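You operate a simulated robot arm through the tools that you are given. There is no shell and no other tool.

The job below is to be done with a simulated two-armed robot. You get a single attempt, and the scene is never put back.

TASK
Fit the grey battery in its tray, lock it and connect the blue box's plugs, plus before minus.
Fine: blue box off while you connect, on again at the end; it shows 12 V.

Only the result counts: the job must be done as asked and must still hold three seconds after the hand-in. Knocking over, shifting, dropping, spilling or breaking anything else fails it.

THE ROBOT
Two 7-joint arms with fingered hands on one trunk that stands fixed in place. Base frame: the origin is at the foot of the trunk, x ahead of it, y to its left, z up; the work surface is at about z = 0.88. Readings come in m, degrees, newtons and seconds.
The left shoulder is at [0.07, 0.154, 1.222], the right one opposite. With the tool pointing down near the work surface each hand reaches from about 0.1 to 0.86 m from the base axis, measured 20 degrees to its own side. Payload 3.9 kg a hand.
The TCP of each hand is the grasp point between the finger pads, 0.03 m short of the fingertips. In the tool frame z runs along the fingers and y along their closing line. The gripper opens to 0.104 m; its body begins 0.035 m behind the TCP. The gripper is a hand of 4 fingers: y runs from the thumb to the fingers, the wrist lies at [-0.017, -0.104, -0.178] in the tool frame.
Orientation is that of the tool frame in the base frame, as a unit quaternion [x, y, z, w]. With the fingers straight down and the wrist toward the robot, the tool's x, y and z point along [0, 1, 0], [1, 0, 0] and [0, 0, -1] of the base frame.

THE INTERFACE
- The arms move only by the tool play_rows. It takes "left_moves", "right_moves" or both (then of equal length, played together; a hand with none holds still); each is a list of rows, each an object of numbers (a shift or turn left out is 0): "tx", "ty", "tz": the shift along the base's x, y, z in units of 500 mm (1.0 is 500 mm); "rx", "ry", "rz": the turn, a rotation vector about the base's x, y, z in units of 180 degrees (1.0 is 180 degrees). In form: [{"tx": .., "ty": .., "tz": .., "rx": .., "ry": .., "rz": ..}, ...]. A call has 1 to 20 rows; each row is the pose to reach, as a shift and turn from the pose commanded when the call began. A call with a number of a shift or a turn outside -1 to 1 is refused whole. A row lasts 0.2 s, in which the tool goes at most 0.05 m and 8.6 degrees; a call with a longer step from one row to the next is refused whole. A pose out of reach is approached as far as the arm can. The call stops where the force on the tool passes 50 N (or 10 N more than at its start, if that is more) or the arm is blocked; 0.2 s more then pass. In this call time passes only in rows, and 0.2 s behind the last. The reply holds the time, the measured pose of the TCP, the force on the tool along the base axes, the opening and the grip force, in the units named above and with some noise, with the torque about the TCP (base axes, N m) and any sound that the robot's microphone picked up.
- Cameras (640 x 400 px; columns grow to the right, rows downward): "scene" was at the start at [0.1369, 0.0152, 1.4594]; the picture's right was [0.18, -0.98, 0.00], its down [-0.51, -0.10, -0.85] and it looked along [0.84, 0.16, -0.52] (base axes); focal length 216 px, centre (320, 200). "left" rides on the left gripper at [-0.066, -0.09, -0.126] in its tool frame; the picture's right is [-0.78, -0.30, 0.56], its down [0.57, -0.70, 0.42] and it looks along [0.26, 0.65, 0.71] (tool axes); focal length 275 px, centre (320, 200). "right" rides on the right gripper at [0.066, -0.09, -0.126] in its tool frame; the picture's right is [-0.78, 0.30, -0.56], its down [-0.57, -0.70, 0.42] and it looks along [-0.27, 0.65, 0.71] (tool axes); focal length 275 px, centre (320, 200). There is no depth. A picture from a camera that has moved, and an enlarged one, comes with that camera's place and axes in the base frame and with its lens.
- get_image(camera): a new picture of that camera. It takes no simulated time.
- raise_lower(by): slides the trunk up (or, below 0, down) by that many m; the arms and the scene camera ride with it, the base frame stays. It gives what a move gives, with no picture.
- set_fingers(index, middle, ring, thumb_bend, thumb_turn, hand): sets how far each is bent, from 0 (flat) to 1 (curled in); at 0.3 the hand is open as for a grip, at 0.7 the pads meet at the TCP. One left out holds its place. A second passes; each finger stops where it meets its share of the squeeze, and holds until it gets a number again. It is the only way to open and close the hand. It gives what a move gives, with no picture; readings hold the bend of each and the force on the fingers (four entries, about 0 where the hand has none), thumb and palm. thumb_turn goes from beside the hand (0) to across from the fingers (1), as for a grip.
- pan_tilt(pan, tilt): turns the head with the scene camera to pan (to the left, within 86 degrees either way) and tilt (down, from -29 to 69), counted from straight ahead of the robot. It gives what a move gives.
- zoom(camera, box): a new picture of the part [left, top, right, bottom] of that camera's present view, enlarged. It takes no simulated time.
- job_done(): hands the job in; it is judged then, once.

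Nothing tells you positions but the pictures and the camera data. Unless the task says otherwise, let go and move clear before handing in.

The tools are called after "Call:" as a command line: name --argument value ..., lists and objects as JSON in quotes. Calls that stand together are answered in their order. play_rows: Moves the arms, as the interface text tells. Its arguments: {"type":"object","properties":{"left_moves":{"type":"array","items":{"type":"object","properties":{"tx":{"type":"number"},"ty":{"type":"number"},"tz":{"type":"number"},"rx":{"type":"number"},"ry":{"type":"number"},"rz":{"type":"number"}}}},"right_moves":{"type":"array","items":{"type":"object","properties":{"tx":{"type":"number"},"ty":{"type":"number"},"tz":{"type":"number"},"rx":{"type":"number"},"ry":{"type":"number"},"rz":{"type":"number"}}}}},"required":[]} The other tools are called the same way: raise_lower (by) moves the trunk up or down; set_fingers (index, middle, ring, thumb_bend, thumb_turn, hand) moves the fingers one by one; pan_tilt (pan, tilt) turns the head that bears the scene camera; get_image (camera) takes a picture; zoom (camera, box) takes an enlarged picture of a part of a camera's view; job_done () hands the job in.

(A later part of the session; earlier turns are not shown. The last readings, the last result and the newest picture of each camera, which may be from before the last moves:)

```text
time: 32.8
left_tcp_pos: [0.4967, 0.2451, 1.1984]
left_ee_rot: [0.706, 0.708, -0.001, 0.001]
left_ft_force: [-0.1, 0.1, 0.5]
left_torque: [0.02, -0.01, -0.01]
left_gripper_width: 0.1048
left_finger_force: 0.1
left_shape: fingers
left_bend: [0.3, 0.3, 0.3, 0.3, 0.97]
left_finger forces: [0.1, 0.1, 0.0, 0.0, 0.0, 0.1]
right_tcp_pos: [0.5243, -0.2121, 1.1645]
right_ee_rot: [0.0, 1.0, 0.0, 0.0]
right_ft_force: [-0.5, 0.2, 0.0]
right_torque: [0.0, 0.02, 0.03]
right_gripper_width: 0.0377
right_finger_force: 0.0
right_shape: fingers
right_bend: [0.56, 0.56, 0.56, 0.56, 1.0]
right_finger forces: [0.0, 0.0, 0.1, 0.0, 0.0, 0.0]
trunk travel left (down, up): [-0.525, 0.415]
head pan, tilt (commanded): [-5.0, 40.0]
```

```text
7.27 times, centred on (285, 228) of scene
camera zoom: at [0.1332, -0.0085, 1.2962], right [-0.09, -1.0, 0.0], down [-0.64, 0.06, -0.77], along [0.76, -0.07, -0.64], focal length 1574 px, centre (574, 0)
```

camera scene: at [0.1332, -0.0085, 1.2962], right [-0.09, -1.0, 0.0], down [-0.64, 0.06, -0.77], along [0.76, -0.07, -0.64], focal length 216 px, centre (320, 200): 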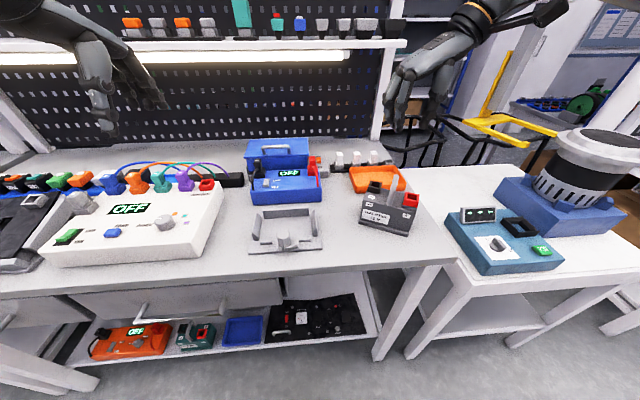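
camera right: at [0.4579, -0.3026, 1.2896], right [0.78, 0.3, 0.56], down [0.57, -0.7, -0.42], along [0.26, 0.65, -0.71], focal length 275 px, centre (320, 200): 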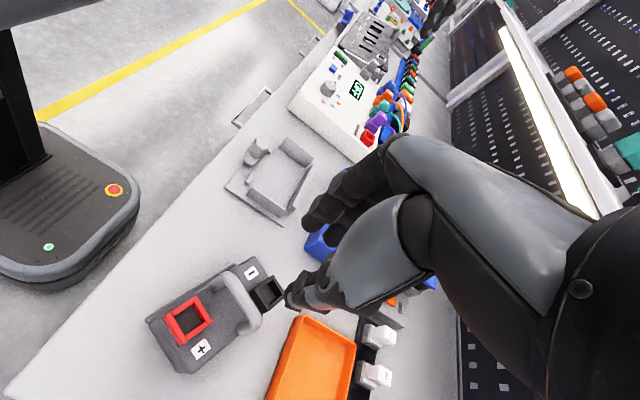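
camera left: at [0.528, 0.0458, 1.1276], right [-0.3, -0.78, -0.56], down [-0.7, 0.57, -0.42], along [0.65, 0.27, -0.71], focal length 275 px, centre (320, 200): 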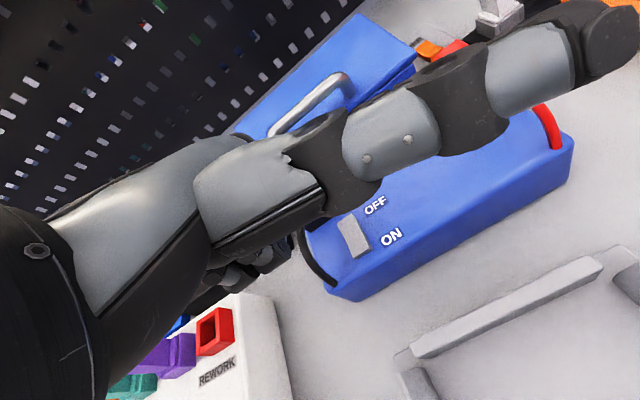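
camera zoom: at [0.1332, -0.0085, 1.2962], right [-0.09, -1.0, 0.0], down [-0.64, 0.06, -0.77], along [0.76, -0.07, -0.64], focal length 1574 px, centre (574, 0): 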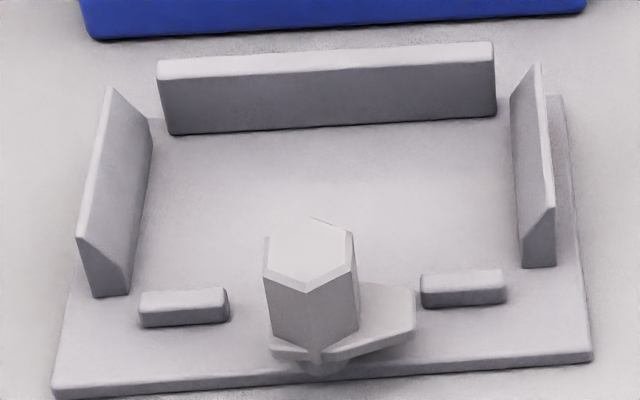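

The battery's centre is at about (0.528,-0.217), yawed -27.5°. I'll turn the hand to match, keep the ring finger open, and come down above the handle.

Call:
set_fingers --hand "right" --index 0.58 --middle 0.58 --ring 0.3 --thumb_bend 0.58 --thumb_turn 1.0

Call:
play_rows --right_moves '[{"tx": 0.0066, "ty": -0.0046, "tz": -0.05, "rz": -0.0306}, {"tx": 0.0132, "ty": -0.0092, "tz": -0.1, "rz": -0.0612}, {"tx": 0.0198, "ty": -0.0138, "tz": -0.15, "rz": -0.0918}, {"tx": 0.0264, "ty": -0.0184, "tz": -0.2, "rz": -0.1224}, {"tx": 0.0332, "ty": -0.0232, "tz": -0.248, "rz": -0.1528}]'

Call:
zoom --camera "scene" --box '[350, 150, 430, 225]'

Call:
zoom --camera "right" --box '[160, 160, 400, 400]'

```text
time: 33.8
left_tcp_pos: [0.4964, 0.2458, 1.1994]
left_ee_rot: [0.707, 0.707, 0.0, 0.001]
left_ft_force: [-0.2, 0.7, 0.5]
left_torque: [0.0, 0.02, -0.04]
left_gripper_width: 0.1048
left_finger_force: 0.1
left_shape: fingers
left_bend: [0.3, 0.3, 0.3, 0.3, 0.97]
left_finger forces: [0.0, 0.0, 0.0, 0.0, 0.0, 0.0]
right_tcp_pos: [0.5235, -0.2133, 1.1642]
right_ee_rot: [0.0, 1.0, -0.001, 0.0]
right_ft_force: [-0.2, 0.4, -0.5]
right_torque: [-0.02, -0.02, 0.0]
right_gripper_width: 0.0362
right_finger_force: 0.1
right_shape: fingers
right_bend: [0.57, 0.57, 0.3, 0.57, 1.0]
right_finger forces: [0.0, 0.0, 0.0, 0.0, 0.0, 0.0]
trunk travel left (down, up): [-0.525, 0.415]
head pan, tilt (commanded): [-5.0, 40.0]
```

```text
time: 35.0
left_tcp_pos: [0.4964, 0.245, 1.1992]
left_ee_rot: [0.706, 0.708, 0.0, 0.001]
left_ft_force: [-0.5, -0.6, 0.4]
left_torque: [-0.04, 0.02, 0.0]
left_gripper_width: 0.1048
left_finger_force: 0.1
left_shape: fingers
left_bend: [0.3, 0.3, 0.3, 0.3, 0.97]
left_finger forces: [0.1, 0.1, 0.1, 0.0, 0.1, 0.0]
right_tcp_pos: [0.5414, -0.2224, 1.0403]
right_ee_rot: [0.239, 0.971, 0.0, 0.0]
right_ft_force: [-0.3, 0.2, 0.4]
right_torque: [0.0, 0.0, -0.01]
right_gripper_width: 0.0359
right_finger_force: 0.1
right_shape: fingers
right_bend: [0.57, 0.57, 0.3, 0.57, 1.0]
right_finger forces: [0.1, 0.1, 0.0, 0.1, 0.0, 0.0]
trunk travel left (down, up): [-0.525, 0.415]
head pan, tilt (commanded): [-5.0, 40.0]
```

```text
5.33 times, centred on (390, 188) of scene
camera zoom: at [0.1333, -0.0088, 1.2962], right [-0.09, -1.0, 0.0], down [-0.64, 0.06, -0.77], along [0.76, -0.07, -0.64], focal length 1154 px, centre (-53, 267)
```

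zoom: 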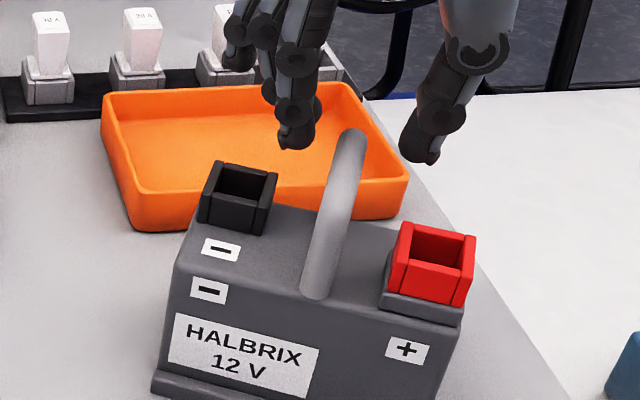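

```text
1.67 times, centred on (280, 280) of right
camera zoom: at [0.4411, -0.2725, 1.1657], right [0.82, -0.1, 0.56], down [0.18, -0.89, -0.43], along [0.54, 0.45, -0.71], focal length 459 px, centre (387, 67)
```

zoom: 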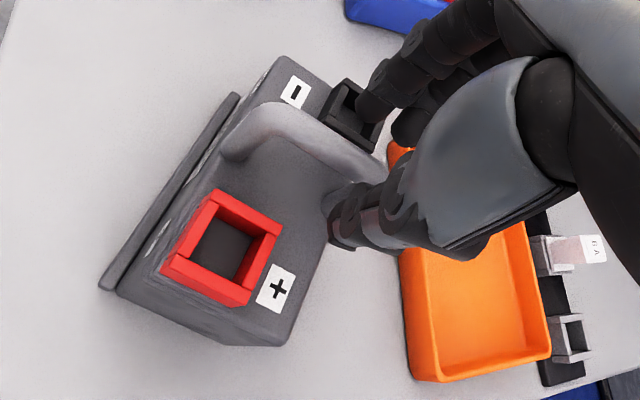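

The fingers straddle the handle nearly symmetrically, and the thumb is clear behind the red socket. I'll nudge 2 mm, descend and close with the tripod grip.

Call:
play_rows --right_moves '[{"tx": 0.001, "ty": 0.004, "tz": -0.02}, {"tx": 0.002, "ty": 0.004, "tz": -0.04}, {"tx": 0.002, "ty": 0.004, "tz": -0.056}]'

Call:
set_fingers --hand "right" --index 0.7 --middle 0.7 --thumb_bend 0.7

Call:
zoom --camera "scene" --box '[350, 150, 430, 225]'

Call:
zoom --camera "right" --box '[160, 160, 400, 400]'

```text
time: 35.8
left_tcp_pos: [0.4958, 0.2466, 1.1985]
left_ee_rot: [0.707, 0.708, 0.0, -0.001]
left_ft_force: [-0.3, 0.4, -1.6]
left_torque: [-0.02, 0.02, -0.01]
left_gripper_width: 0.105
left_finger_force: 0.1
left_shape: fingers
left_bend: [0.3, 0.3, 0.3, 0.3, 0.97]
left_finger forces: [0.1, 0.0, 0.0, 0.1, 0.0, 0.0]
right_tcp_pos: [0.5407, -0.2226, 1.0113]
right_ee_rot: [0.237, 0.971, -0.001, 0.0]
right_ft_force: [-0.4, 1.0, 0.1]
right_torque: [-0.03, 0.01, 0.05]
right_gripper_width: 0.036
right_finger_force: 0.1
right_shape: fingers
right_bend: [0.57, 0.57, 0.3, 0.57, 1.0]
right_finger forces: [0.0, 0.0, 0.0, 0.0, 0.0, 0.0]
trunk travel left (down, up): [-0.525, 0.415]
head pan, tilt (commanded): [-5.0, 40.0]
```

```text
time: 36.8
left_tcp_pos: [0.497, 0.2458, 1.1992]
left_ee_rot: [0.707, 0.708, 0.0, 0.001]
left_ft_force: [0.2, 0.0, 0.0]
left_torque: [0.01, -0.02, 0.02]
left_gripper_width: 0.1047
left_finger_force: 0.1
left_shape: fingers
left_bend: [0.3, 0.3, 0.3, 0.3, 0.97]
left_finger forces: [0.0, 0.0, 0.0, 0.1, 0.0, 0.0]
right_tcp_pos: [0.5417, -0.2224, 1.0129]
right_ee_rot: [0.238, 0.971, -0.001, 0.0]
right_ft_force: [0.5, 2.2, -0.4]
right_torque: [0.05, -0.03, 0.06]
right_gripper_width: 0.0044
right_finger_force: 1.3
right_shape: fingers
right_bend: [0.7, 0.67, 0.3, 0.69, 1.0]
right_finger forces: [0.1, 2.8, 0.0, 0.0, 1.0, 0.1]
trunk travel left (down, up): [-0.525, 0.415]
head pan, tilt (commanded): [-5.0, 40.0]
```

```text
5.33 times, centred on (390, 188) of scene
camera zoom: at [0.1334, -0.0082, 1.2962], right [-0.09, -1.0, 0.0], down [-0.64, 0.06, -0.77], along [0.76, -0.07, -0.64], focal length 1154 px, centre (-53, 267)
```

zoom: 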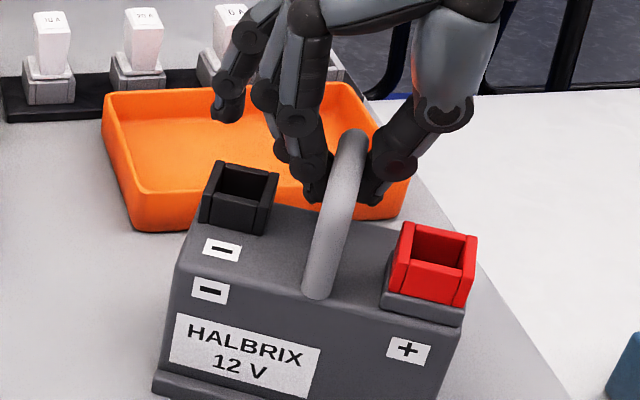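

```text
1.67 times, centred on (280, 280) of right
camera zoom: at [0.4415, -0.271, 1.1376], right [0.82, -0.1, 0.56], down [0.18, -0.89, -0.42], along [0.53, 0.45, -0.71], focal length 459 px, centre (387, 67)
```

zoom: 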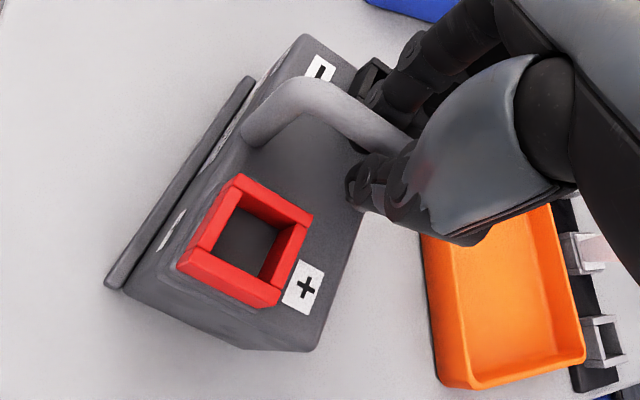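

The grip is light and the battery hasn't turned. I'll tighten it.

Call:
set_fingers --hand "right" --index 0.85 --middle 0.8 --thumb_bend 0.85

Call:
zoom --camera "scene" --box '[350, 150, 430, 225]'

Call:
zoom --camera "right" --box '[160, 160, 400, 400]'

```text
time: 37.8
left_tcp_pos: [0.498, 0.2438, 1.1988]
left_ee_rot: [0.708, 0.707, -0.001, -0.001]
left_ft_force: [0.6, -0.4, -0.1]
left_torque: [-0.02, 0.03, 0.02]
left_gripper_width: 0.1046
left_finger_force: 0.0
left_shape: fingers
left_bend: [0.3, 0.3, 0.3, 0.3, 0.97]
left_finger forces: [0.1, 0.0, 0.1, 0.0, 0.0, 0.0]
right_tcp_pos: [0.5428, -0.2226, 1.0095]
right_ee_rot: [0.237, 0.971, 0.0, 0.0]
right_ft_force: [-1.6, 1.0, 0.0]
right_torque: [0.11, -0.06, 0.06]
right_gripper_width: 0.0001
right_finger_force: 15.0
right_shape: fingers
right_bend: [0.75, 0.72, 0.3, 0.73, 1.0]
right_finger forces: [0.0, 7.9, 0.0, 0.1, 20.9, 0.0]
trunk travel left (down, up): [-0.525, 0.415]
head pan, tilt (commanded): [-5.0, 40.0]
```

```text
5.33 times, centred on (390, 188) of scene
camera zoom: at [0.1346, -0.0093, 1.296], right [-0.09, -1.0, 0.0], down [-0.64, 0.06, -0.77], along [0.76, -0.07, -0.64], focal length 1154 px, centre (-53, 267)
```

zoom: 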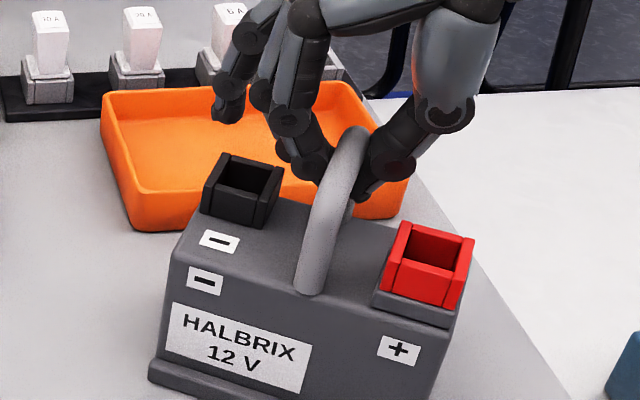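

```text
1.67 times, centred on (280, 280) of right
camera zoom: at [0.4424, -0.2722, 1.1366], right [0.83, -0.1, 0.56], down [0.18, -0.89, -0.43], along [0.53, 0.45, -0.71], focal length 459 px, centre (387, 67)
```

zoom: 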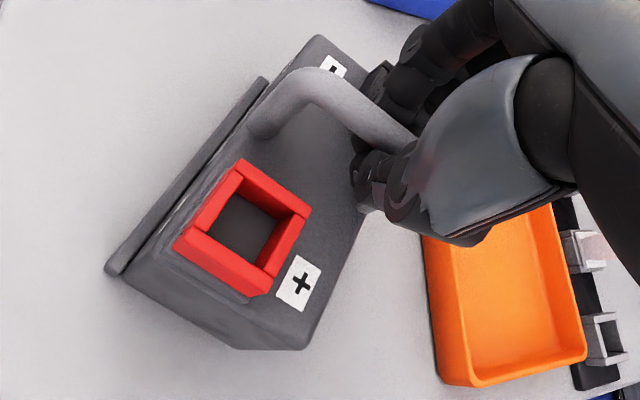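

Middle and thumb now hold with about 8 and 21 N. I'll test-lift a little.

Call:
play_rows --right_moves '[{"tz": 0.01}, {"tz": 0.02}, {"tz": 0.03}, {"tz": 0.04}]'

Call:
zoom --camera "scene" --box '[350, 150, 430, 245]'

Call:
zoom --camera "right" --box '[160, 160, 400, 400]'

```text
time: 38.8
left_tcp_pos: [0.4989, 0.2444, 1.1995]
left_ee_rot: [0.706, 0.708, 0.0, -0.001]
left_ft_force: [-0.3, 0.2, 0.3]
left_torque: [-0.02, -0.03, 0.0]
left_gripper_width: 0.1048
left_finger_force: 0.1
left_shape: fingers
left_bend: [0.3, 0.3, 0.3, 0.3, 0.97]
left_finger forces: [0.0, 0.1, 0.0, 0.0, 0.1, 0.0]
right_tcp_pos: [0.5433, -0.2236, 1.0294]
right_ee_rot: [0.238, 0.971, 0.0, 0.0]
right_ft_force: [0.5, 0.3, -14.8]
right_torque: [0.02, -0.15, -0.01]
right_gripper_width: 0.0001
right_finger_force: 22.0
right_shape: fingers
right_bend: [0.75, 0.72, 0.3, 0.74, 1.0]
right_finger forces: [16.8, 6.6, 0.0, 0.0, 20.0, 0.0]
trunk travel left (down, up): [-0.525, 0.415]
head pan, tilt (commanded): [-5.0, 40.0]
```

```text
4.21 times, centred on (390, 198) of scene
camera zoom: at [0.1352, -0.0094, 1.2959], right [-0.09, -1.0, 0.0], down [-0.64, 0.06, -0.76], along [0.76, -0.07, -0.64], focal length 911 px, centre (25, 210)
```

zoom: 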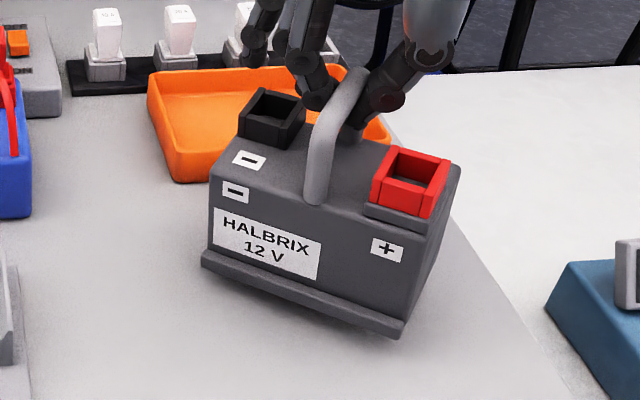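

```text
1.67 times, centred on (280, 280) of right
camera zoom: at [0.4433, -0.2724, 1.1567], right [0.83, -0.1, 0.56], down [0.18, -0.89, -0.43], along [0.53, 0.45, -0.71], focal length 459 px, centre (387, 67)
```

zoom: 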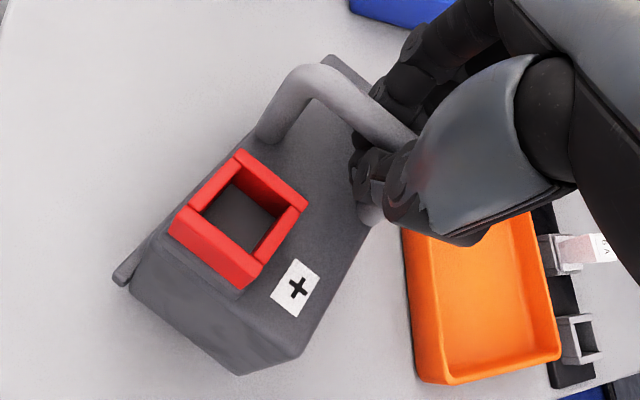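

The battery (about 1.5 kg) is off the table, with the index finger carrying it. I'll lift further and check its tilt.

Call:
play_rows --right_moves '[{"tz": 0.02}, {"tz": 0.04}, {"tz": 0.06}, {"tz": 0.08}, {"tz": 0.1}, {"tz": 0.12}]'

Call:
zoom --camera "scene" --box '[340, 120, 440, 245]'

Call:
get_image --camera "left"

Call:
zoom --camera "right" --box '[160, 160, 400, 400]'

```text
time: 40.2
left_tcp_pos: [0.4976, 0.2449, 1.1975]
left_ee_rot: [0.707, 0.707, -0.001, -0.001]
left_ft_force: [-0.2, 0.2, 0.2]
left_torque: [0.0, 0.02, -0.02]
left_gripper_width: 0.1049
left_finger_force: 0.1
left_shape: fingers
left_bend: [0.3, 0.3, 0.3, 0.3, 0.97]
left_finger forces: [0.0, 0.0, 0.0, 0.0, 0.0, 0.1]
right_tcp_pos: [0.5441, -0.223, 1.0906]
right_ee_rot: [0.238, 0.971, 0.001, -0.001]
right_ft_force: [-0.3, -0.1, -14.5]
right_torque: [0.04, -0.08, -0.01]
right_gripper_width: 0.0
right_finger_force: 21.7
right_shape: fingers
right_bend: [0.75, 0.72, 0.3, 0.74, 1.0]
right_finger forces: [16.7, 6.6, 0.0, 0.1, 20.2, 0.0]
trunk travel left (down, up): [-0.525, 0.415]
head pan, tilt (commanded): [-5.0, 40.0]
```

```text
3.20 times, centred on (390, 182) of scene
camera zoom: at [0.1349, -0.0092, 1.296], right [-0.09, -1.0, 0.0], down [-0.64, 0.06, -0.77], along [0.76, -0.07, -0.64], focal length 692 px, centre (96, 256)
```

zoom: 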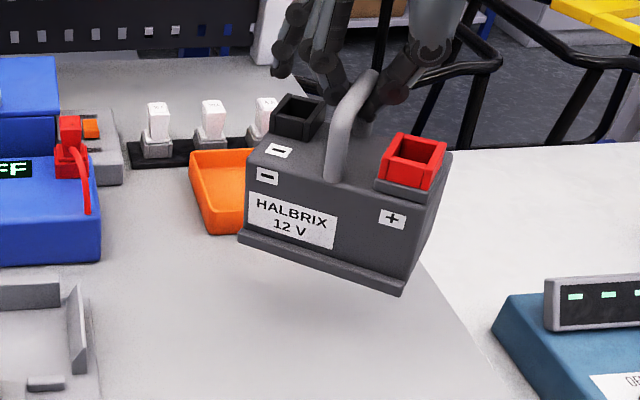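

```text
taken
camera left: at [0.409, 0.1792, 1.3247], right [-0.3, -0.78, -0.56], down [-0.7, 0.57, -0.42], along [0.65, 0.27, -0.71], focal length 275 px, centre (320, 200)
```

left: 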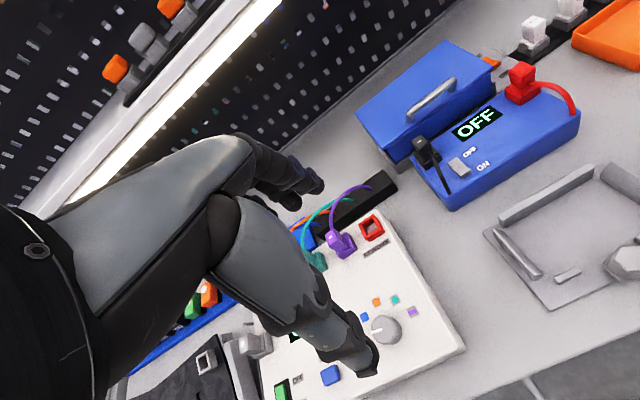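

```text
1.67 times, centred on (280, 280) of right
camera zoom: at [0.4434, -0.272, 1.2163], right [0.83, -0.1, 0.56], down [0.18, -0.89, -0.43], along [0.53, 0.45, -0.71], focal length 459 px, centre (387, 67)
```

zoom: 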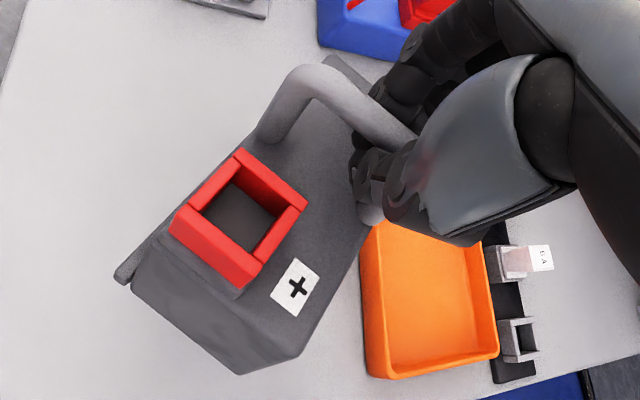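

The battery is held steadily. I'll carry it across to above the tray while turning it back straight.

Call:
play_rows --right_moves '[{"tx": -0.002, "ty": 0.03, "rz": 0.01}, {"tx": -0.004, "ty": 0.067, "rz": 0.02}, {"tx": -0.006, "ty": 0.105, "rz": 0.03}, {"tx": -0.008, "ty": 0.144, "rz": 0.04}, {"tx": -0.01, "ty": 0.182, "rz": 0.05}, {"tx": -0.012, "ty": 0.22, "rz": 0.06}, {"tx": -0.014, "ty": 0.259, "rz": 0.07}, {"tx": -0.016, "ty": 0.298, "rz": 0.08}, {"tx": -0.018, "ty": 0.336, "rz": 0.09}, {"tx": -0.02, "ty": 0.374, "rz": 0.1}, {"tx": -0.022, "ty": 0.412, "rz": 0.11}, {"tx": -0.024, "ty": 0.45, "rz": 0.12}, {"tx": -0.026, "ty": 0.488, "rz": 0.13}, {"tx": -0.028, "ty": 0.515, "rz": 0.1417}, {"tx": -0.028, "ty": 0.53, "rz": 0.1528}, {"tx": -0.028, "ty": 0.5374, "rz": 0.1528}]'

Call:
get_image --camera "scene"

Call:
get_image --camera "left"

Call:
get_image --camera "right"

```text
time: 43.6
left_tcp_pos: [0.4966, 0.2465, 1.1986]
left_ee_rot: [0.707, 0.707, -0.001, -0.001]
left_ft_force: [-0.6, 1.2, 0.2]
left_torque: [0.01, 0.02, 0.02]
left_gripper_width: 0.1044
left_finger_force: 0.0
left_shape: fingers
left_bend: [0.3, 0.3, 0.3, 0.3, 0.97]
left_finger forces: [0.1, 0.0, 0.0, 0.0, 0.1, 0.0]
right_tcp_pos: [0.4669, -0.0318, 1.0672]
right_ee_rot: [0.0, 1.0, -0.001, 0.0]
right_ft_force: [0.6, -0.5, -14.4]
right_torque: [0.02, -0.09, 0.0]
right_gripper_width: 0.0
right_finger_force: 22.0
right_shape: fingers
right_bend: [0.75, 0.72, 0.3, 0.74, 1.0]
right_finger forces: [16.8, 6.7, 0.0, 0.1, 20.7, 0.1]
right hand out of reach, approached as far as the arm can: row 8, 9, 10, 11, 12, 13, 14, 15, 16
trunk travel left (down, up): [-0.525, 0.415]
head pan, tilt (commanded): [-5.0, 40.0]
```

```text
taken
camera scene: at [0.1346, -0.0086, 1.296], right [-0.09, -1.0, 0.0], down [-0.64, 0.06, -0.77], along [0.76, -0.07, -0.64], focal length 216 px, centre (320, 200)
```

scene: 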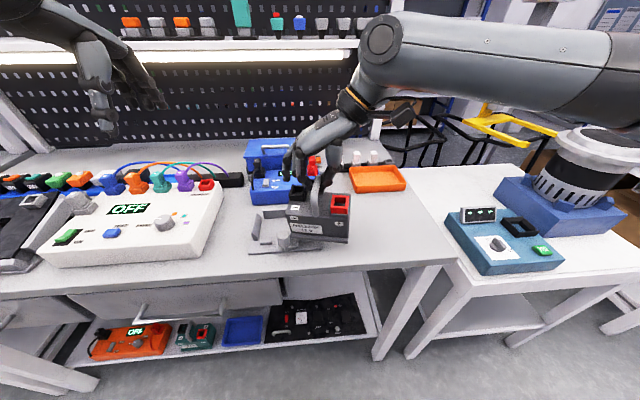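

```text
taken
camera left: at [0.4086, 0.1798, 1.3247], right [-0.3, -0.78, -0.56], down [-0.7, 0.57, -0.42], along [0.65, 0.27, -0.71], focal length 275 px, centre (320, 200)
```

left: 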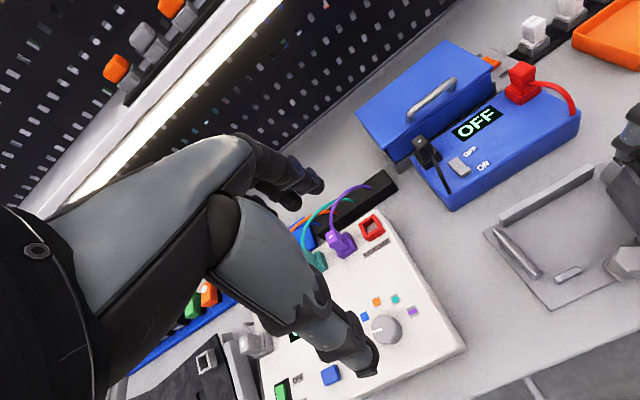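

```text
taken
camera right: at [0.401, -0.122, 1.1919], right [0.78, 0.3, 0.56], down [0.57, -0.7, -0.43], along [0.26, 0.65, -0.71], focal length 275 px, centre (320, 200)
```

right: 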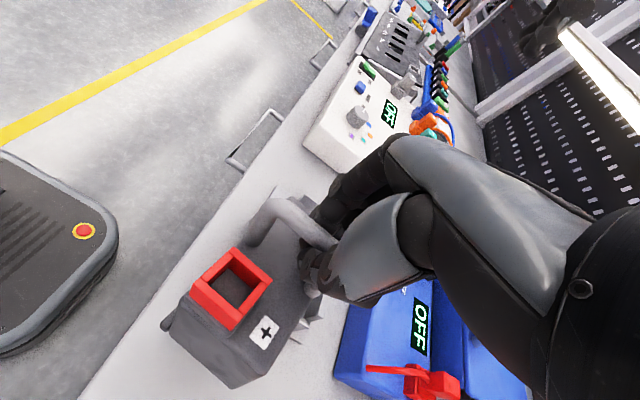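

The arm ran out of reach partway and stopped at (0.467,-0.032,1.067), with the battery still held firmly. I'll lift up and back a little, then find which height or trunk position lets the arm reach over the tray.

Call:
play_rows --right_moves '[{"tz": 0.04}, {"tz": 0.08}, {"tz": 0.12}, {"tx": 0.04, "tz": 0.14}, {"tx": 0.08, "tz": 0.14}, {"tx": 0.12, "tz": 0.14}]'

Call:
get_image --camera "scene"

```text
time: 45.0
left_tcp_pos: [0.4991, 0.245, 1.1975]
left_ee_rot: [0.707, 0.707, 0.0, -0.001]
left_ft_force: [0.1, -1.4, -0.3]
left_torque: [0.02, 0.0, 0.02]
left_gripper_width: 0.1047
left_finger_force: 0.0
left_shape: fingers
left_bend: [0.3, 0.3, 0.3, 0.3, 0.97]
left_finger forces: [0.0, 0.1, 0.0, 0.0, 0.0, 0.0]
right_tcp_pos: [0.4791, -0.0628, 1.1302]
right_ee_rot: [0.0, 1.0, 0.001, -0.002]
right_ft_force: [-1.0, 0.3, -15.2]
right_torque: [0.08, -0.03, 0.01]
right_gripper_width: 0.0
right_finger_force: 20.9
right_shape: fingers
right_bend: [0.75, 0.73, 0.3, 0.74, 1.0]
right_finger forces: [15.8, 6.7, 0.0, 0.0, 19.6, 0.0]
right hand out of reach, approached as far as the arm can: row 2, 3, 4, 5, 6
trunk travel left (down, up): [-0.525, 0.415]
head pan, tilt (commanded): [-5.0, 40.0]
```

```text
taken
camera scene: at [0.1355, -0.01, 1.2959], right [-0.09, -1.0, 0.0], down [-0.64, 0.06, -0.76], along [0.76, -0.07, -0.64], focal length 216 px, centre (320, 200)
```

scene: 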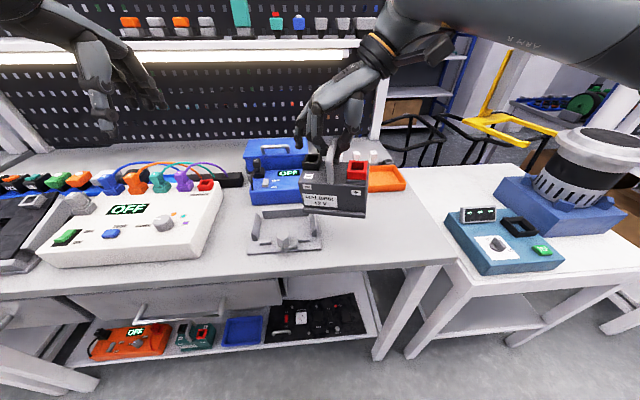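

Reach to the left gets worse with height, so the trunk should come up somewhat. I'll raise it by 0.09 m and test again.

Call:
raise_lower --by 0.09

Call:
play_rows --right_moves '[{"tz": -0.05}, {"tz": -0.1}, {"tz": -0.15}, {"tz": -0.2}, {"tx": 0.03, "tz": -0.25}, {"tx": 0.06, "tz": -0.27}, {"tx": 0.1, "tz": -0.27}]'

Call:
get_image --camera "scene"

```text
time: 46.2
left_tcp_pos: [0.4987, 0.2462, 1.2883]
left_ee_rot: [0.708, 0.707, 0.0, -0.001]
left_ft_force: [0.0, -0.8, 0.0]
left_torque: [0.03, 0.06, -0.05]
left_gripper_width: 0.1049
left_finger_force: 0.0
left_shape: fingers
left_bend: [0.3, 0.3, 0.3, 0.3, 0.97]
left_finger forces: [0.0, 0.1, 0.0, 0.1, 0.0, 0.0]
right_tcp_pos: [0.4809, -0.0619, 1.2202]
right_ee_rot: [0.0, 1.0, 0.001, 0.0]
right_ft_force: [-0.2, -0.2, -15.7]
right_torque: [0.03, -0.07, 0.02]
right_gripper_width: 0.0001
right_finger_force: 21.7
right_shape: fingers
right_bend: [0.75, 0.73, 0.3, 0.74, 1.0]
right_finger forces: [16.4, 6.5, 0.0, 0.0, 20.1, 0.1]
trunk travel left (down, up): [-0.615, 0.325]
head pan, tilt (commanded): [-5.0, 40.0]
```

```text
time: 47.8
left_tcp_pos: [0.4977, 0.2456, 1.2885]
left_ee_rot: [0.706, 0.708, -0.001, -0.001]
left_ft_force: [0.1, 0.4, -0.1]
left_torque: [0.02, 0.02, -0.02]
left_gripper_width: 0.1049
left_finger_force: 0.1
left_shape: fingers
left_bend: [0.3, 0.3, 0.3, 0.3, 0.97]
left_finger forces: [0.1, 0.1, 0.1, 0.1, 0.0, 0.0]
right_tcp_pos: [0.5064, -0.0809, 1.0892]
right_ee_rot: [0.001, 1.0, 0.001, -0.001]
right_ft_force: [0.8, 0.3, -14.2]
right_torque: [0.05, -0.13, 0.01]
right_gripper_width: 0.0003
right_finger_force: 21.6
right_shape: fingers
right_bend: [0.75, 0.73, 0.3, 0.74, 1.0]
right_finger forces: [16.8, 6.6, 0.0, 0.0, 20.3, 0.0]
right hand out of reach, approached as far as the arm can: row 6, 7
trunk travel left (down, up): [-0.615, 0.325]
head pan, tilt (commanded): [-5.0, 40.0]
```

```text
taken
camera scene: at [0.1345, -0.0092, 1.386], right [-0.09, -1.0, 0.0], down [-0.64, 0.06, -0.77], along [0.76, -0.07, -0.64], focal length 216 px, centre (320, 200)
```

scene: 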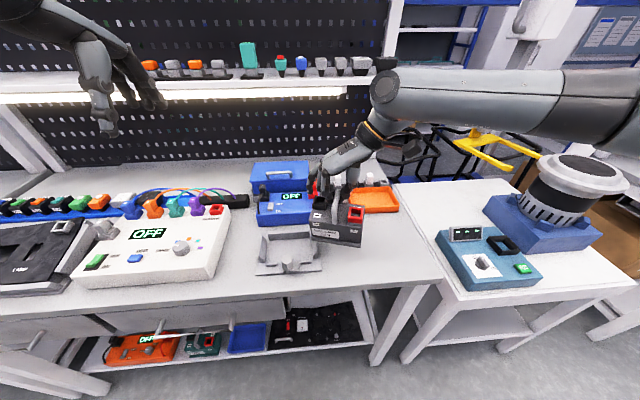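

The arm hits a joint limit in this posture rather than a distance limit. I'll try another route: rotate the hand back to its natural yaw, move across, then turn again above the tray.

Call:
play_rows --right_moves '[{"ty": -0.03, "tz": 0.05}, {"ty": -0.06, "tz": 0.1}, {"ty": -0.09, "tz": 0.14}, {"ty": -0.1, "tz": 0.14, "rz": -0.0417}, {"ty": -0.1, "tz": 0.14, "rz": -0.0833}, {"ty": -0.1, "tz": 0.14, "rz": -0.125}, {"ty": -0.1, "tz": 0.14, "rz": -0.1667}, {"ty": -0.1, "tz": 0.14, "rz": -0.2083}, {"ty": -0.1, "tz": 0.14, "rz": -0.25}, {"ty": -0.1, "tz": 0.14, "rz": -0.2917}, {"ty": -0.1, "tz": 0.14, "rz": -0.3333}, {"ty": -0.1, "tz": 0.14, "rz": -0.375}, {"ty": -0.1, "tz": 0.14, "rz": -0.4167}, {"ty": -0.1, "tz": 0.14, "rz": -0.4583}, {"ty": -0.1, "tz": 0.14, "rz": -0.5}]'

Call:
get_image --camera "scene"

```text
time: 51.0
left_tcp_pos: [0.4979, 0.2457, 1.2881]
left_ee_rot: [0.706, 0.708, -0.001, -0.001]
left_ft_force: [0.6, 0.3, -0.3]
left_torque: [-0.03, 0.0, -0.02]
left_gripper_width: 0.105
left_finger_force: 0.0
left_shape: fingers
left_bend: [0.3, 0.3, 0.3, 0.3, 0.97]
left_finger forces: [0.0, 0.0, 0.1, 0.1, 0.0, 0.0]
right_tcp_pos: [0.5066, -0.1285, 1.1575]
right_ee_rot: [0.708, 0.706, 0.0, 0.0]
right_ft_force: [1.1, 0.2, -14.9]
right_torque: [-0.05, -0.08, 0.01]
right_gripper_width: 0.0003
right_finger_force: 21.3
right_shape: fingers
right_bend: [0.75, 0.73, 0.3, 0.74, 1.0]
right_finger forces: [15.6, 7.2, 0.1, 0.0, 20.7, 0.0]
trunk travel left (down, up): [-0.615, 0.325]
head pan, tilt (commanded): [-5.0, 40.0]
```

```text
taken
camera scene: at [0.1354, -0.0087, 1.3859], right [-0.09, -1.0, 0.0], down [-0.64, 0.06, -0.76], along [0.76, -0.07, -0.64], focal length 216 px, centre (320, 200)
```

scene: 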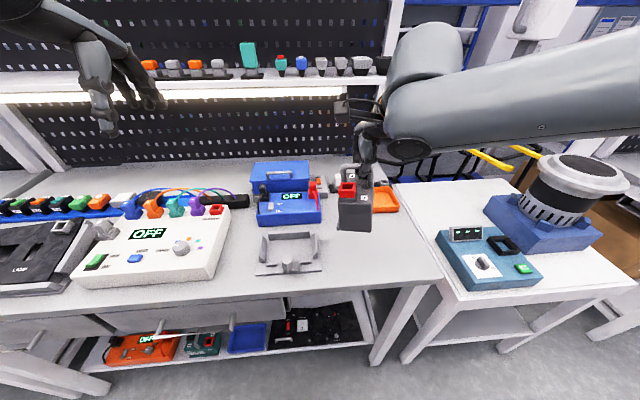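

The hand is back at its natural yaw with no trouble. Now I'll move over the tray and rotate there.

Call:
play_rows --right_moves '[{"tx": 0.006, "ty": 0.05}, {"tx": 0.014, "ty": 0.11}, {"tx": 0.022, "ty": 0.17}, {"tx": 0.03, "ty": 0.23}, {"tx": 0.038, "ty": 0.29}, {"tx": 0.0468, "ty": 0.3484}, {"tx": 0.0468, "ty": 0.3484, "rz": 0.0417}, {"tx": 0.0468, "ty": 0.3484, "rz": 0.0833}, {"tx": 0.0468, "ty": 0.3484, "rz": 0.125}, {"tx": 0.0468, "ty": 0.3484, "rz": 0.1667}, {"tx": 0.0468, "ty": 0.3484, "rz": 0.2083}, {"tx": 0.0468, "ty": 0.3484, "rz": 0.25}, {"tx": 0.0468, "ty": 0.3484, "rz": 0.2917}, {"tx": 0.0468, "ty": 0.3484, "rz": 0.3333}, {"tx": 0.0468, "ty": 0.3484, "rz": 0.375}, {"tx": 0.0468, "ty": 0.3484, "rz": 0.4167}, {"tx": 0.0468, "ty": 0.3484, "rz": 0.4583}, {"tx": 0.0468, "ty": 0.3484, "rz": 0.5}]'

Call:
get_image --camera "scene"

```text
time: 54.8
left_tcp_pos: [0.5008, 0.2461, 1.2866]
left_ee_rot: [0.707, 0.708, -0.001, -0.001]
left_ft_force: [0.9, 0.0, 0.5]
left_torque: [0.0, 0.02, 0.0]
left_gripper_width: 0.1047
left_finger_force: 0.0
left_shape: fingers
left_bend: [0.3, 0.3, 0.3, 0.3, 0.97]
left_finger forces: [0.1, 0.0, 0.0, 0.0, 0.0, 0.0]
right_tcp_pos: [0.4651, -0.0271, 1.1517]
right_ee_rot: [-0.002, 1.0, 0.0, -0.001]
right_ft_force: [0.2, 0.3, -15.6]
right_torque: [-0.11, 0.1, -0.03]
right_gripper_width: 0.0002
right_finger_force: 5.5
right_shape: fingers
right_bend: [0.75, 0.73, 0.3, 0.76, 1.0]
right_finger forces: [1.2, 9.7, 0.0, 0.0, 0.1, 0.1]
right hand out of reach, approached as far as the arm can: row 3, 4, 5, 6, 7, 8, 9, 10, 11, 12, 13, 14, 15, 16, 17, 18
trunk travel left (down, up): [-0.615, 0.325]
head pan, tilt (commanded): [-5.0, 40.0]
```

```text
taken
camera scene: at [0.1381, -0.0082, 1.3856], right [-0.09, -1.0, 0.0], down [-0.64, 0.06, -0.76], along [0.76, -0.07, -0.65], focal length 216 px, centre (320, 200)
```

scene: 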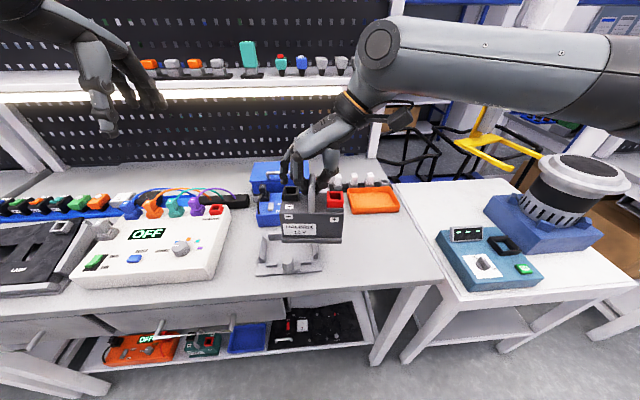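

The right arm can't cross the midline here, and the grip has shifted (the thumb is unloaded). I'll check how the battery hangs before moving again.

Call:
zoom --camera "scene" --box '[260, 130, 380, 250]'

Call:
zoom --camera "right" --box '[120, 160, 400, 400]'

Call:
get_image --camera "left"

```text
3.33 times, centred on (320, 190) of scene
camera zoom: at [0.1381, -0.0082, 1.3856], right [-0.09, -1.0, 0.0], down [-0.64, 0.06, -0.76], along [0.76, -0.07, -0.65], focal length 721 px, centre (320, 233)
```

zoom: 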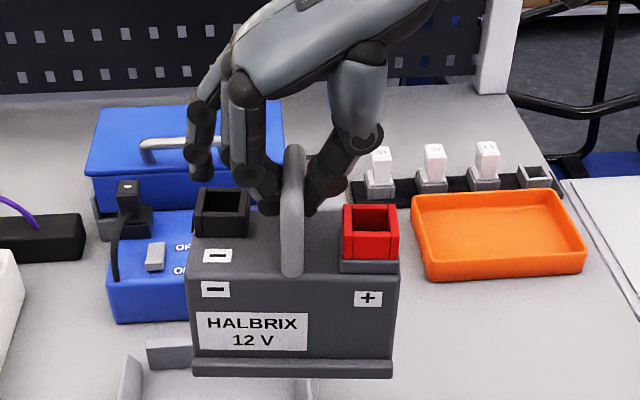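

```text
1.67 times, centred on (260, 280) of right
camera zoom: at [0.3997, -0.1174, 1.2777], right [0.78, 0.3, 0.55], down [0.57, -0.7, -0.43], along [0.26, 0.65, -0.71], focal length 459 px, centre (420, 67)
```

zoom: 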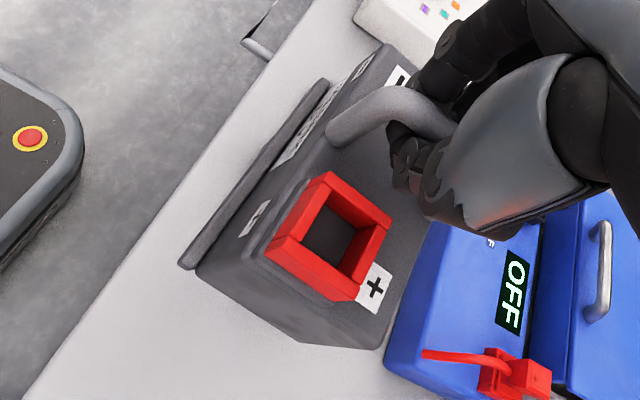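

```text
taken
camera left: at [0.4124, 0.1802, 1.4133], right [-0.3, -0.78, -0.56], down [-0.7, 0.57, -0.42], along [0.65, 0.27, -0.72], focal length 275 px, centre (320, 200)
```

left: 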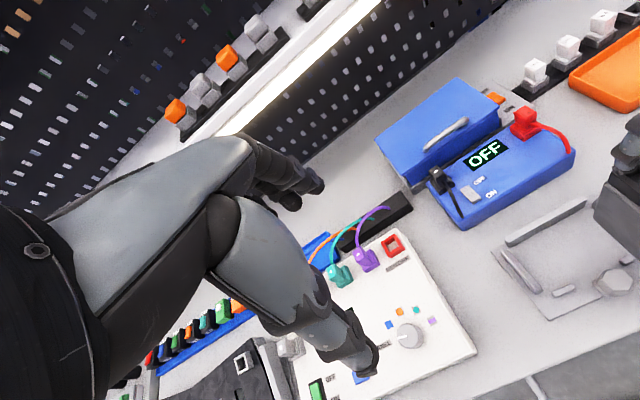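

The battery hangs straight and level, but the arm is at its limit short of the tray. I'll look at the right arm's posture to see what limits it.

Call:
pan_tilt --pan -50 --tilt 10

Call:
get_image --camera "scene"

```text
time: 56.0
left_tcp_pos: [0.4996, 0.2453, 1.2879]
left_ee_rot: [0.706, 0.708, -0.001, 0.0]
left_ft_force: [-0.1, -0.5, -1.0]
left_torque: [-0.02, -0.01, -0.02]
left_gripper_width: 0.1049
left_finger_force: 0.0
left_shape: fingers
left_bend: [0.3, 0.3, 0.3, 0.3, 0.97]
left_finger forces: [0.0, 0.1, 0.0, 0.0, 0.1, 0.0]
right_tcp_pos: [0.4641, -0.0274, 1.1525]
right_ee_rot: [0.001, 1.0, 0.0, 0.0]
right_ft_force: [-1.0, 0.3, -14.8]
right_torque: [-0.11, 0.08, -0.01]
right_gripper_width: 0.0
right_finger_force: 5.7
right_shape: fingers
right_bend: [0.75, 0.73, 0.3, 0.76, 1.0]
right_finger forces: [0.7, 9.6, 0.0, 0.0, 0.1, 0.1]
trunk travel left (down, up): [-0.615, 0.325]
head pan, tilt (commanded): [-50.0, 10.0]
```

```text
taken
camera scene: at [0.111, -0.0721, 1.4336], right [-0.77, -0.64, 0.0], down [-0.11, 0.13, -0.98], along [0.63, -0.75, -0.18], focal length 216 px, centre (320, 200)
```

scene: 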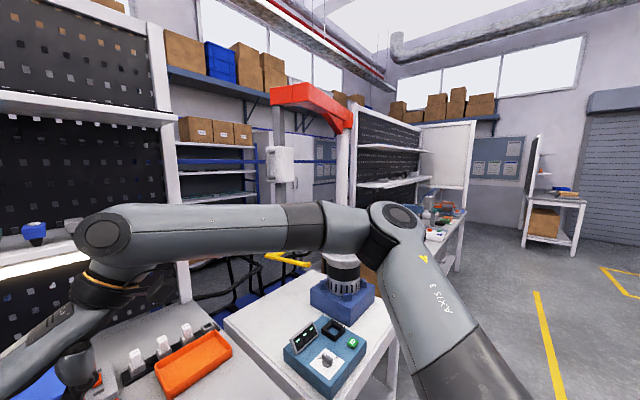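

The elbow is bent out to the right and the wrist seems to be what limits reach. Leaning the hand back should bring the wrist closer to the robot, so I'll test that in the air and watch the battery.

Call:
pan_tilt --pan -2 --tilt 35

Call:
play_rows --right_moves '[{"ry": -0.0333}, {"ry": -0.0667}, {"ry": -0.1}, {"ry": -0.1333}, {"ry": -0.1667}]'

Call:
zoom --camera "scene" --box '[240, 100, 420, 260]'

Call:
zoom --camera "right" --box '[120, 160, 400, 400]'

```text
time: 57.1
left_tcp_pos: [0.4992, 0.2461, 1.2885]
left_ee_rot: [0.706, 0.708, 0.0, 0.0]
left_ft_force: [0.5, 0.2, 1.2]
left_torque: [-0.02, 0.0, -0.02]
left_gripper_width: 0.1048
left_finger_force: 0.1
left_shape: fingers
left_bend: [0.3, 0.3, 0.3, 0.3, 0.97]
left_finger forces: [0.0, 0.1, 0.0, 0.0, 0.0, 0.1]
right_tcp_pos: [0.4626, -0.0274, 1.1528]
right_ee_rot: [0.001, 1.0, 0.0, -0.001]
right_ft_force: [0.2, -0.6, -14.1]
right_torque: [-0.12, 0.08, 0.01]
right_gripper_width: 0.0
right_finger_force: 5.0
right_shape: fingers
right_bend: [0.75, 0.73, 0.3, 0.76, 1.0]
right_finger forces: [0.6, 9.4, 0.0, 0.0, 0.1, 0.0]
trunk travel left (down, up): [-0.615, 0.325]
head pan, tilt (commanded): [-2.0, 35.0]
```

```text
time: 58.3
left_tcp_pos: [0.4968, 0.2455, 1.289]
left_ee_rot: [0.707, 0.707, 0.0, -0.001]
left_ft_force: [0.0, -0.5, -0.6]
left_torque: [0.0, -0.01, 0.0]
left_gripper_width: 0.105
left_finger_force: 0.0
left_shape: fingers
left_bend: [0.3, 0.3, 0.3, 0.3, 0.97]
left_finger forces: [0.0, 0.1, 0.0, 0.1, 0.0, 0.0]
right_tcp_pos: [0.4631, -0.0277, 1.1558]
right_ee_rot: [-0.001, 0.966, 0.0, 0.26]
right_ft_force: [0.2, -0.1, -13.5]
right_torque: [-0.11, 0.25, -0.01]
right_gripper_width: 0.0
right_finger_force: 7.8
right_shape: fingers
right_bend: [0.75, 0.72, 0.3, 0.77, 1.0]
right_finger forces: [0.0, 15.5, 0.0, 0.1, 0.0, 0.1]
trunk travel left (down, up): [-0.615, 0.325]
head pan, tilt (commanded): [-2.0, 35.0]
```

```text
2.50 times, centred on (330, 180) of scene
camera zoom: at [0.1376, -0.0044, 1.3936], right [-0.03, -1.0, 0.0], down [-0.57, 0.02, -0.82], along [0.82, -0.03, -0.57], focal length 541 px, centre (295, 250)
```

zoom: 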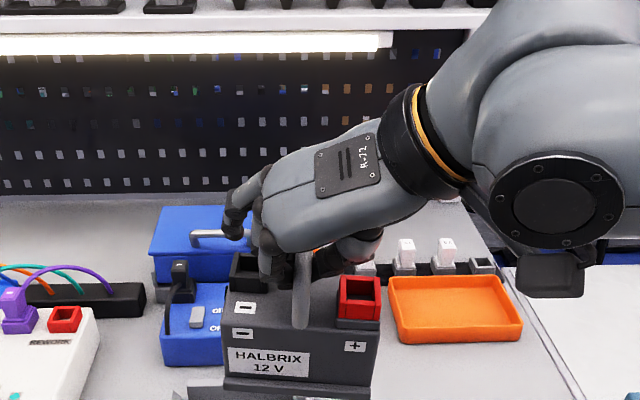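

```text
1.67 times, centred on (260, 280) of right
camera zoom: at [0.3419, -0.1178, 1.2311], right [0.39, 0.3, 0.87], down [0.71, -0.7, -0.08], along [0.59, 0.65, -0.48], focal length 459 px, centre (420, 67)
```

zoom: 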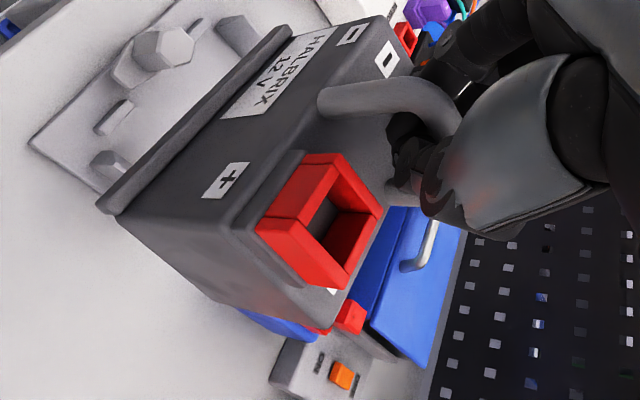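

Leaning back 30° is reachable and the battery still hangs level from the fingers. I'll try moving over the tray.

Call:
play_rows --right_moves '[{"tx": 0.0, "ty": 0.02}, {"tx": 0.0, "ty": 0.05}, {"tx": 0.02, "ty": 0.08}, {"tx": 0.04, "ty": 0.11}, {"tx": 0.07, "ty": 0.13}, {"tx": 0.1, "ty": 0.147}, {"tx": 0.134, "ty": 0.147}]'

Call:
zoom --camera "scene" --box '[220, 120, 400, 280]'

```text
time: 59.9
left_tcp_pos: [0.4985, 0.2468, 1.2865]
left_ee_rot: [0.707, 0.707, -0.001, -0.001]
left_ft_force: [-0.4, 0.3, 0.1]
left_torque: [-0.05, -0.02, 0.02]
left_gripper_width: 0.1047
left_finger_force: 0.1
left_shape: fingers
left_bend: [0.3, 0.3, 0.3, 0.3, 0.97]
left_finger forces: [0.0, 0.0, 0.1, 0.1, 0.0, 0.0]
right_tcp_pos: [0.5077, 0.0133, 1.1546]
right_ee_rot: [0.0, 0.966, 0.001, 0.258]
right_ft_force: [1.4, 1.3, -15.0]
right_torque: [-0.07, 0.18, 0.02]
right_gripper_width: 0.0
right_finger_force: 5.6
right_shape: fingers
right_bend: [0.75, 0.72, 0.3, 0.77, 1.0]
right_finger forces: [0.1, 11.8, 0.0, 0.0, 0.0, 0.0]
right hand out of reach, approached as far as the arm can: row 5, 6, 7
trunk travel left (down, up): [-0.615, 0.325]
head pan, tilt (commanded): [-2.0, 35.0]
```

```text
2.50 times, centred on (310, 200) of scene
camera zoom: at [0.1399, -0.0044, 1.3933], right [-0.03, -1.0, 0.0], down [-0.58, 0.02, -0.82], along [0.82, -0.03, -0.58], focal length 541 px, centre (345, 200)
```

zoom: 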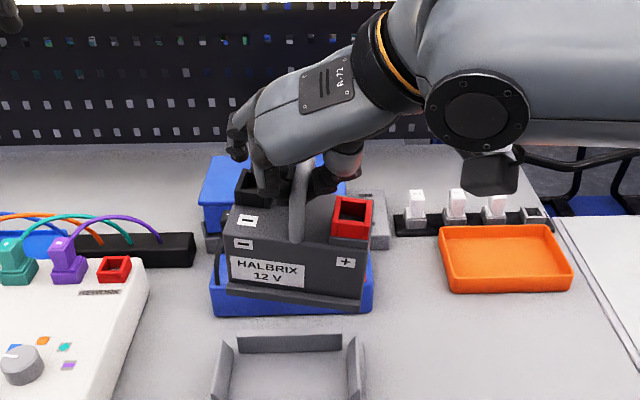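

That gained a lot of reach: the hand is at (0.508,0.013). I'll lean back another 20° and continue toward the tray centre, then tighten the grip.

Call:
play_rows --right_moves '[{"ry": -0.037, "tz": -0.01}, {"ry": -0.074, "tz": -0.02}, {"ry": -0.111, "tz": -0.03}, {"ry": -0.111, "tx": 0.01, "ty": 0.02, "tz": -0.04}, {"ry": -0.111, "tx": 0.03, "ty": 0.045, "tz": -0.05}, {"ry": -0.111, "tx": 0.045, "ty": 0.065, "tz": -0.06}]'

Call:
zoom --camera "scene" --box '[220, 120, 400, 280]'

Call:
zoom --camera "right" --box '[120, 160, 400, 400]'

```text
time: 61.3
left_tcp_pos: [0.498, 0.2458, 1.2874]
left_ee_rot: [0.707, 0.708, 0.0, -0.001]
left_ft_force: [0.3, 0.2, -0.3]
left_torque: [-0.01, 0.02, -0.02]
left_gripper_width: 0.1046
left_finger_force: 0.1
left_shape: fingers
left_bend: [0.3, 0.3, 0.3, 0.3, 0.97]
left_finger forces: [0.0, 0.0, 0.0, 0.0, 0.1, 0.0]
right_tcp_pos: [0.5145, 0.0289, 1.1327]
right_ee_rot: [0.001, 0.907, -0.001, 0.421]
right_ft_force: [-0.5, -1.5, -14.9]
right_torque: [-0.04, 0.34, -0.05]
right_gripper_width: 0.0001
right_finger_force: 8.2
right_shape: fingers
right_bend: [0.75, 0.72, 0.3, 0.77, 1.0]
right_finger forces: [0.1, 17.2, 0.0, 0.0, 0.0, 0.0]
right hand out of reach, approached as far as the arm can: row 5, 6
trunk travel left (down, up): [-0.615, 0.325]
head pan, tilt (commanded): [-2.0, 35.0]
```

```text
2.50 times, centred on (310, 200) of scene
camera zoom: at [0.1384, -0.0042, 1.3935], right [-0.03, -1.0, 0.0], down [-0.57, 0.02, -0.82], along [0.82, -0.03, -0.57], focal length 541 px, centre (345, 200)
```

zoom: 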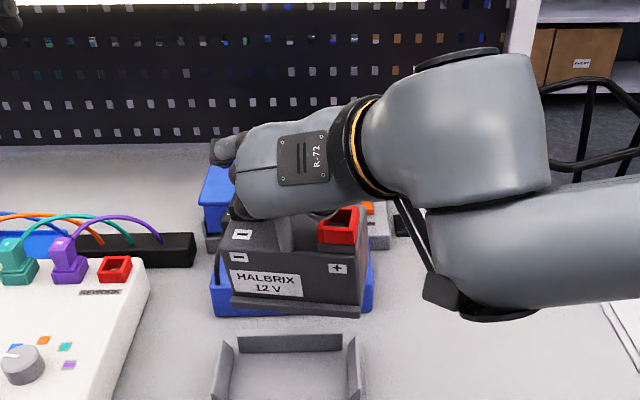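

```text
1.67 times, centred on (260, 280) of right
camera zoom: at [0.3763, -0.0611, 1.1639], right [0.07, 0.3, 0.95], down [0.69, -0.7, 0.16], along [0.72, 0.65, -0.26], focal length 459 px, centre (420, 67)
```

zoom: 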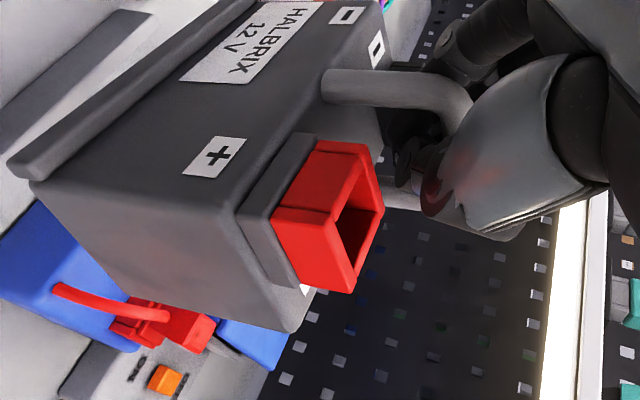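

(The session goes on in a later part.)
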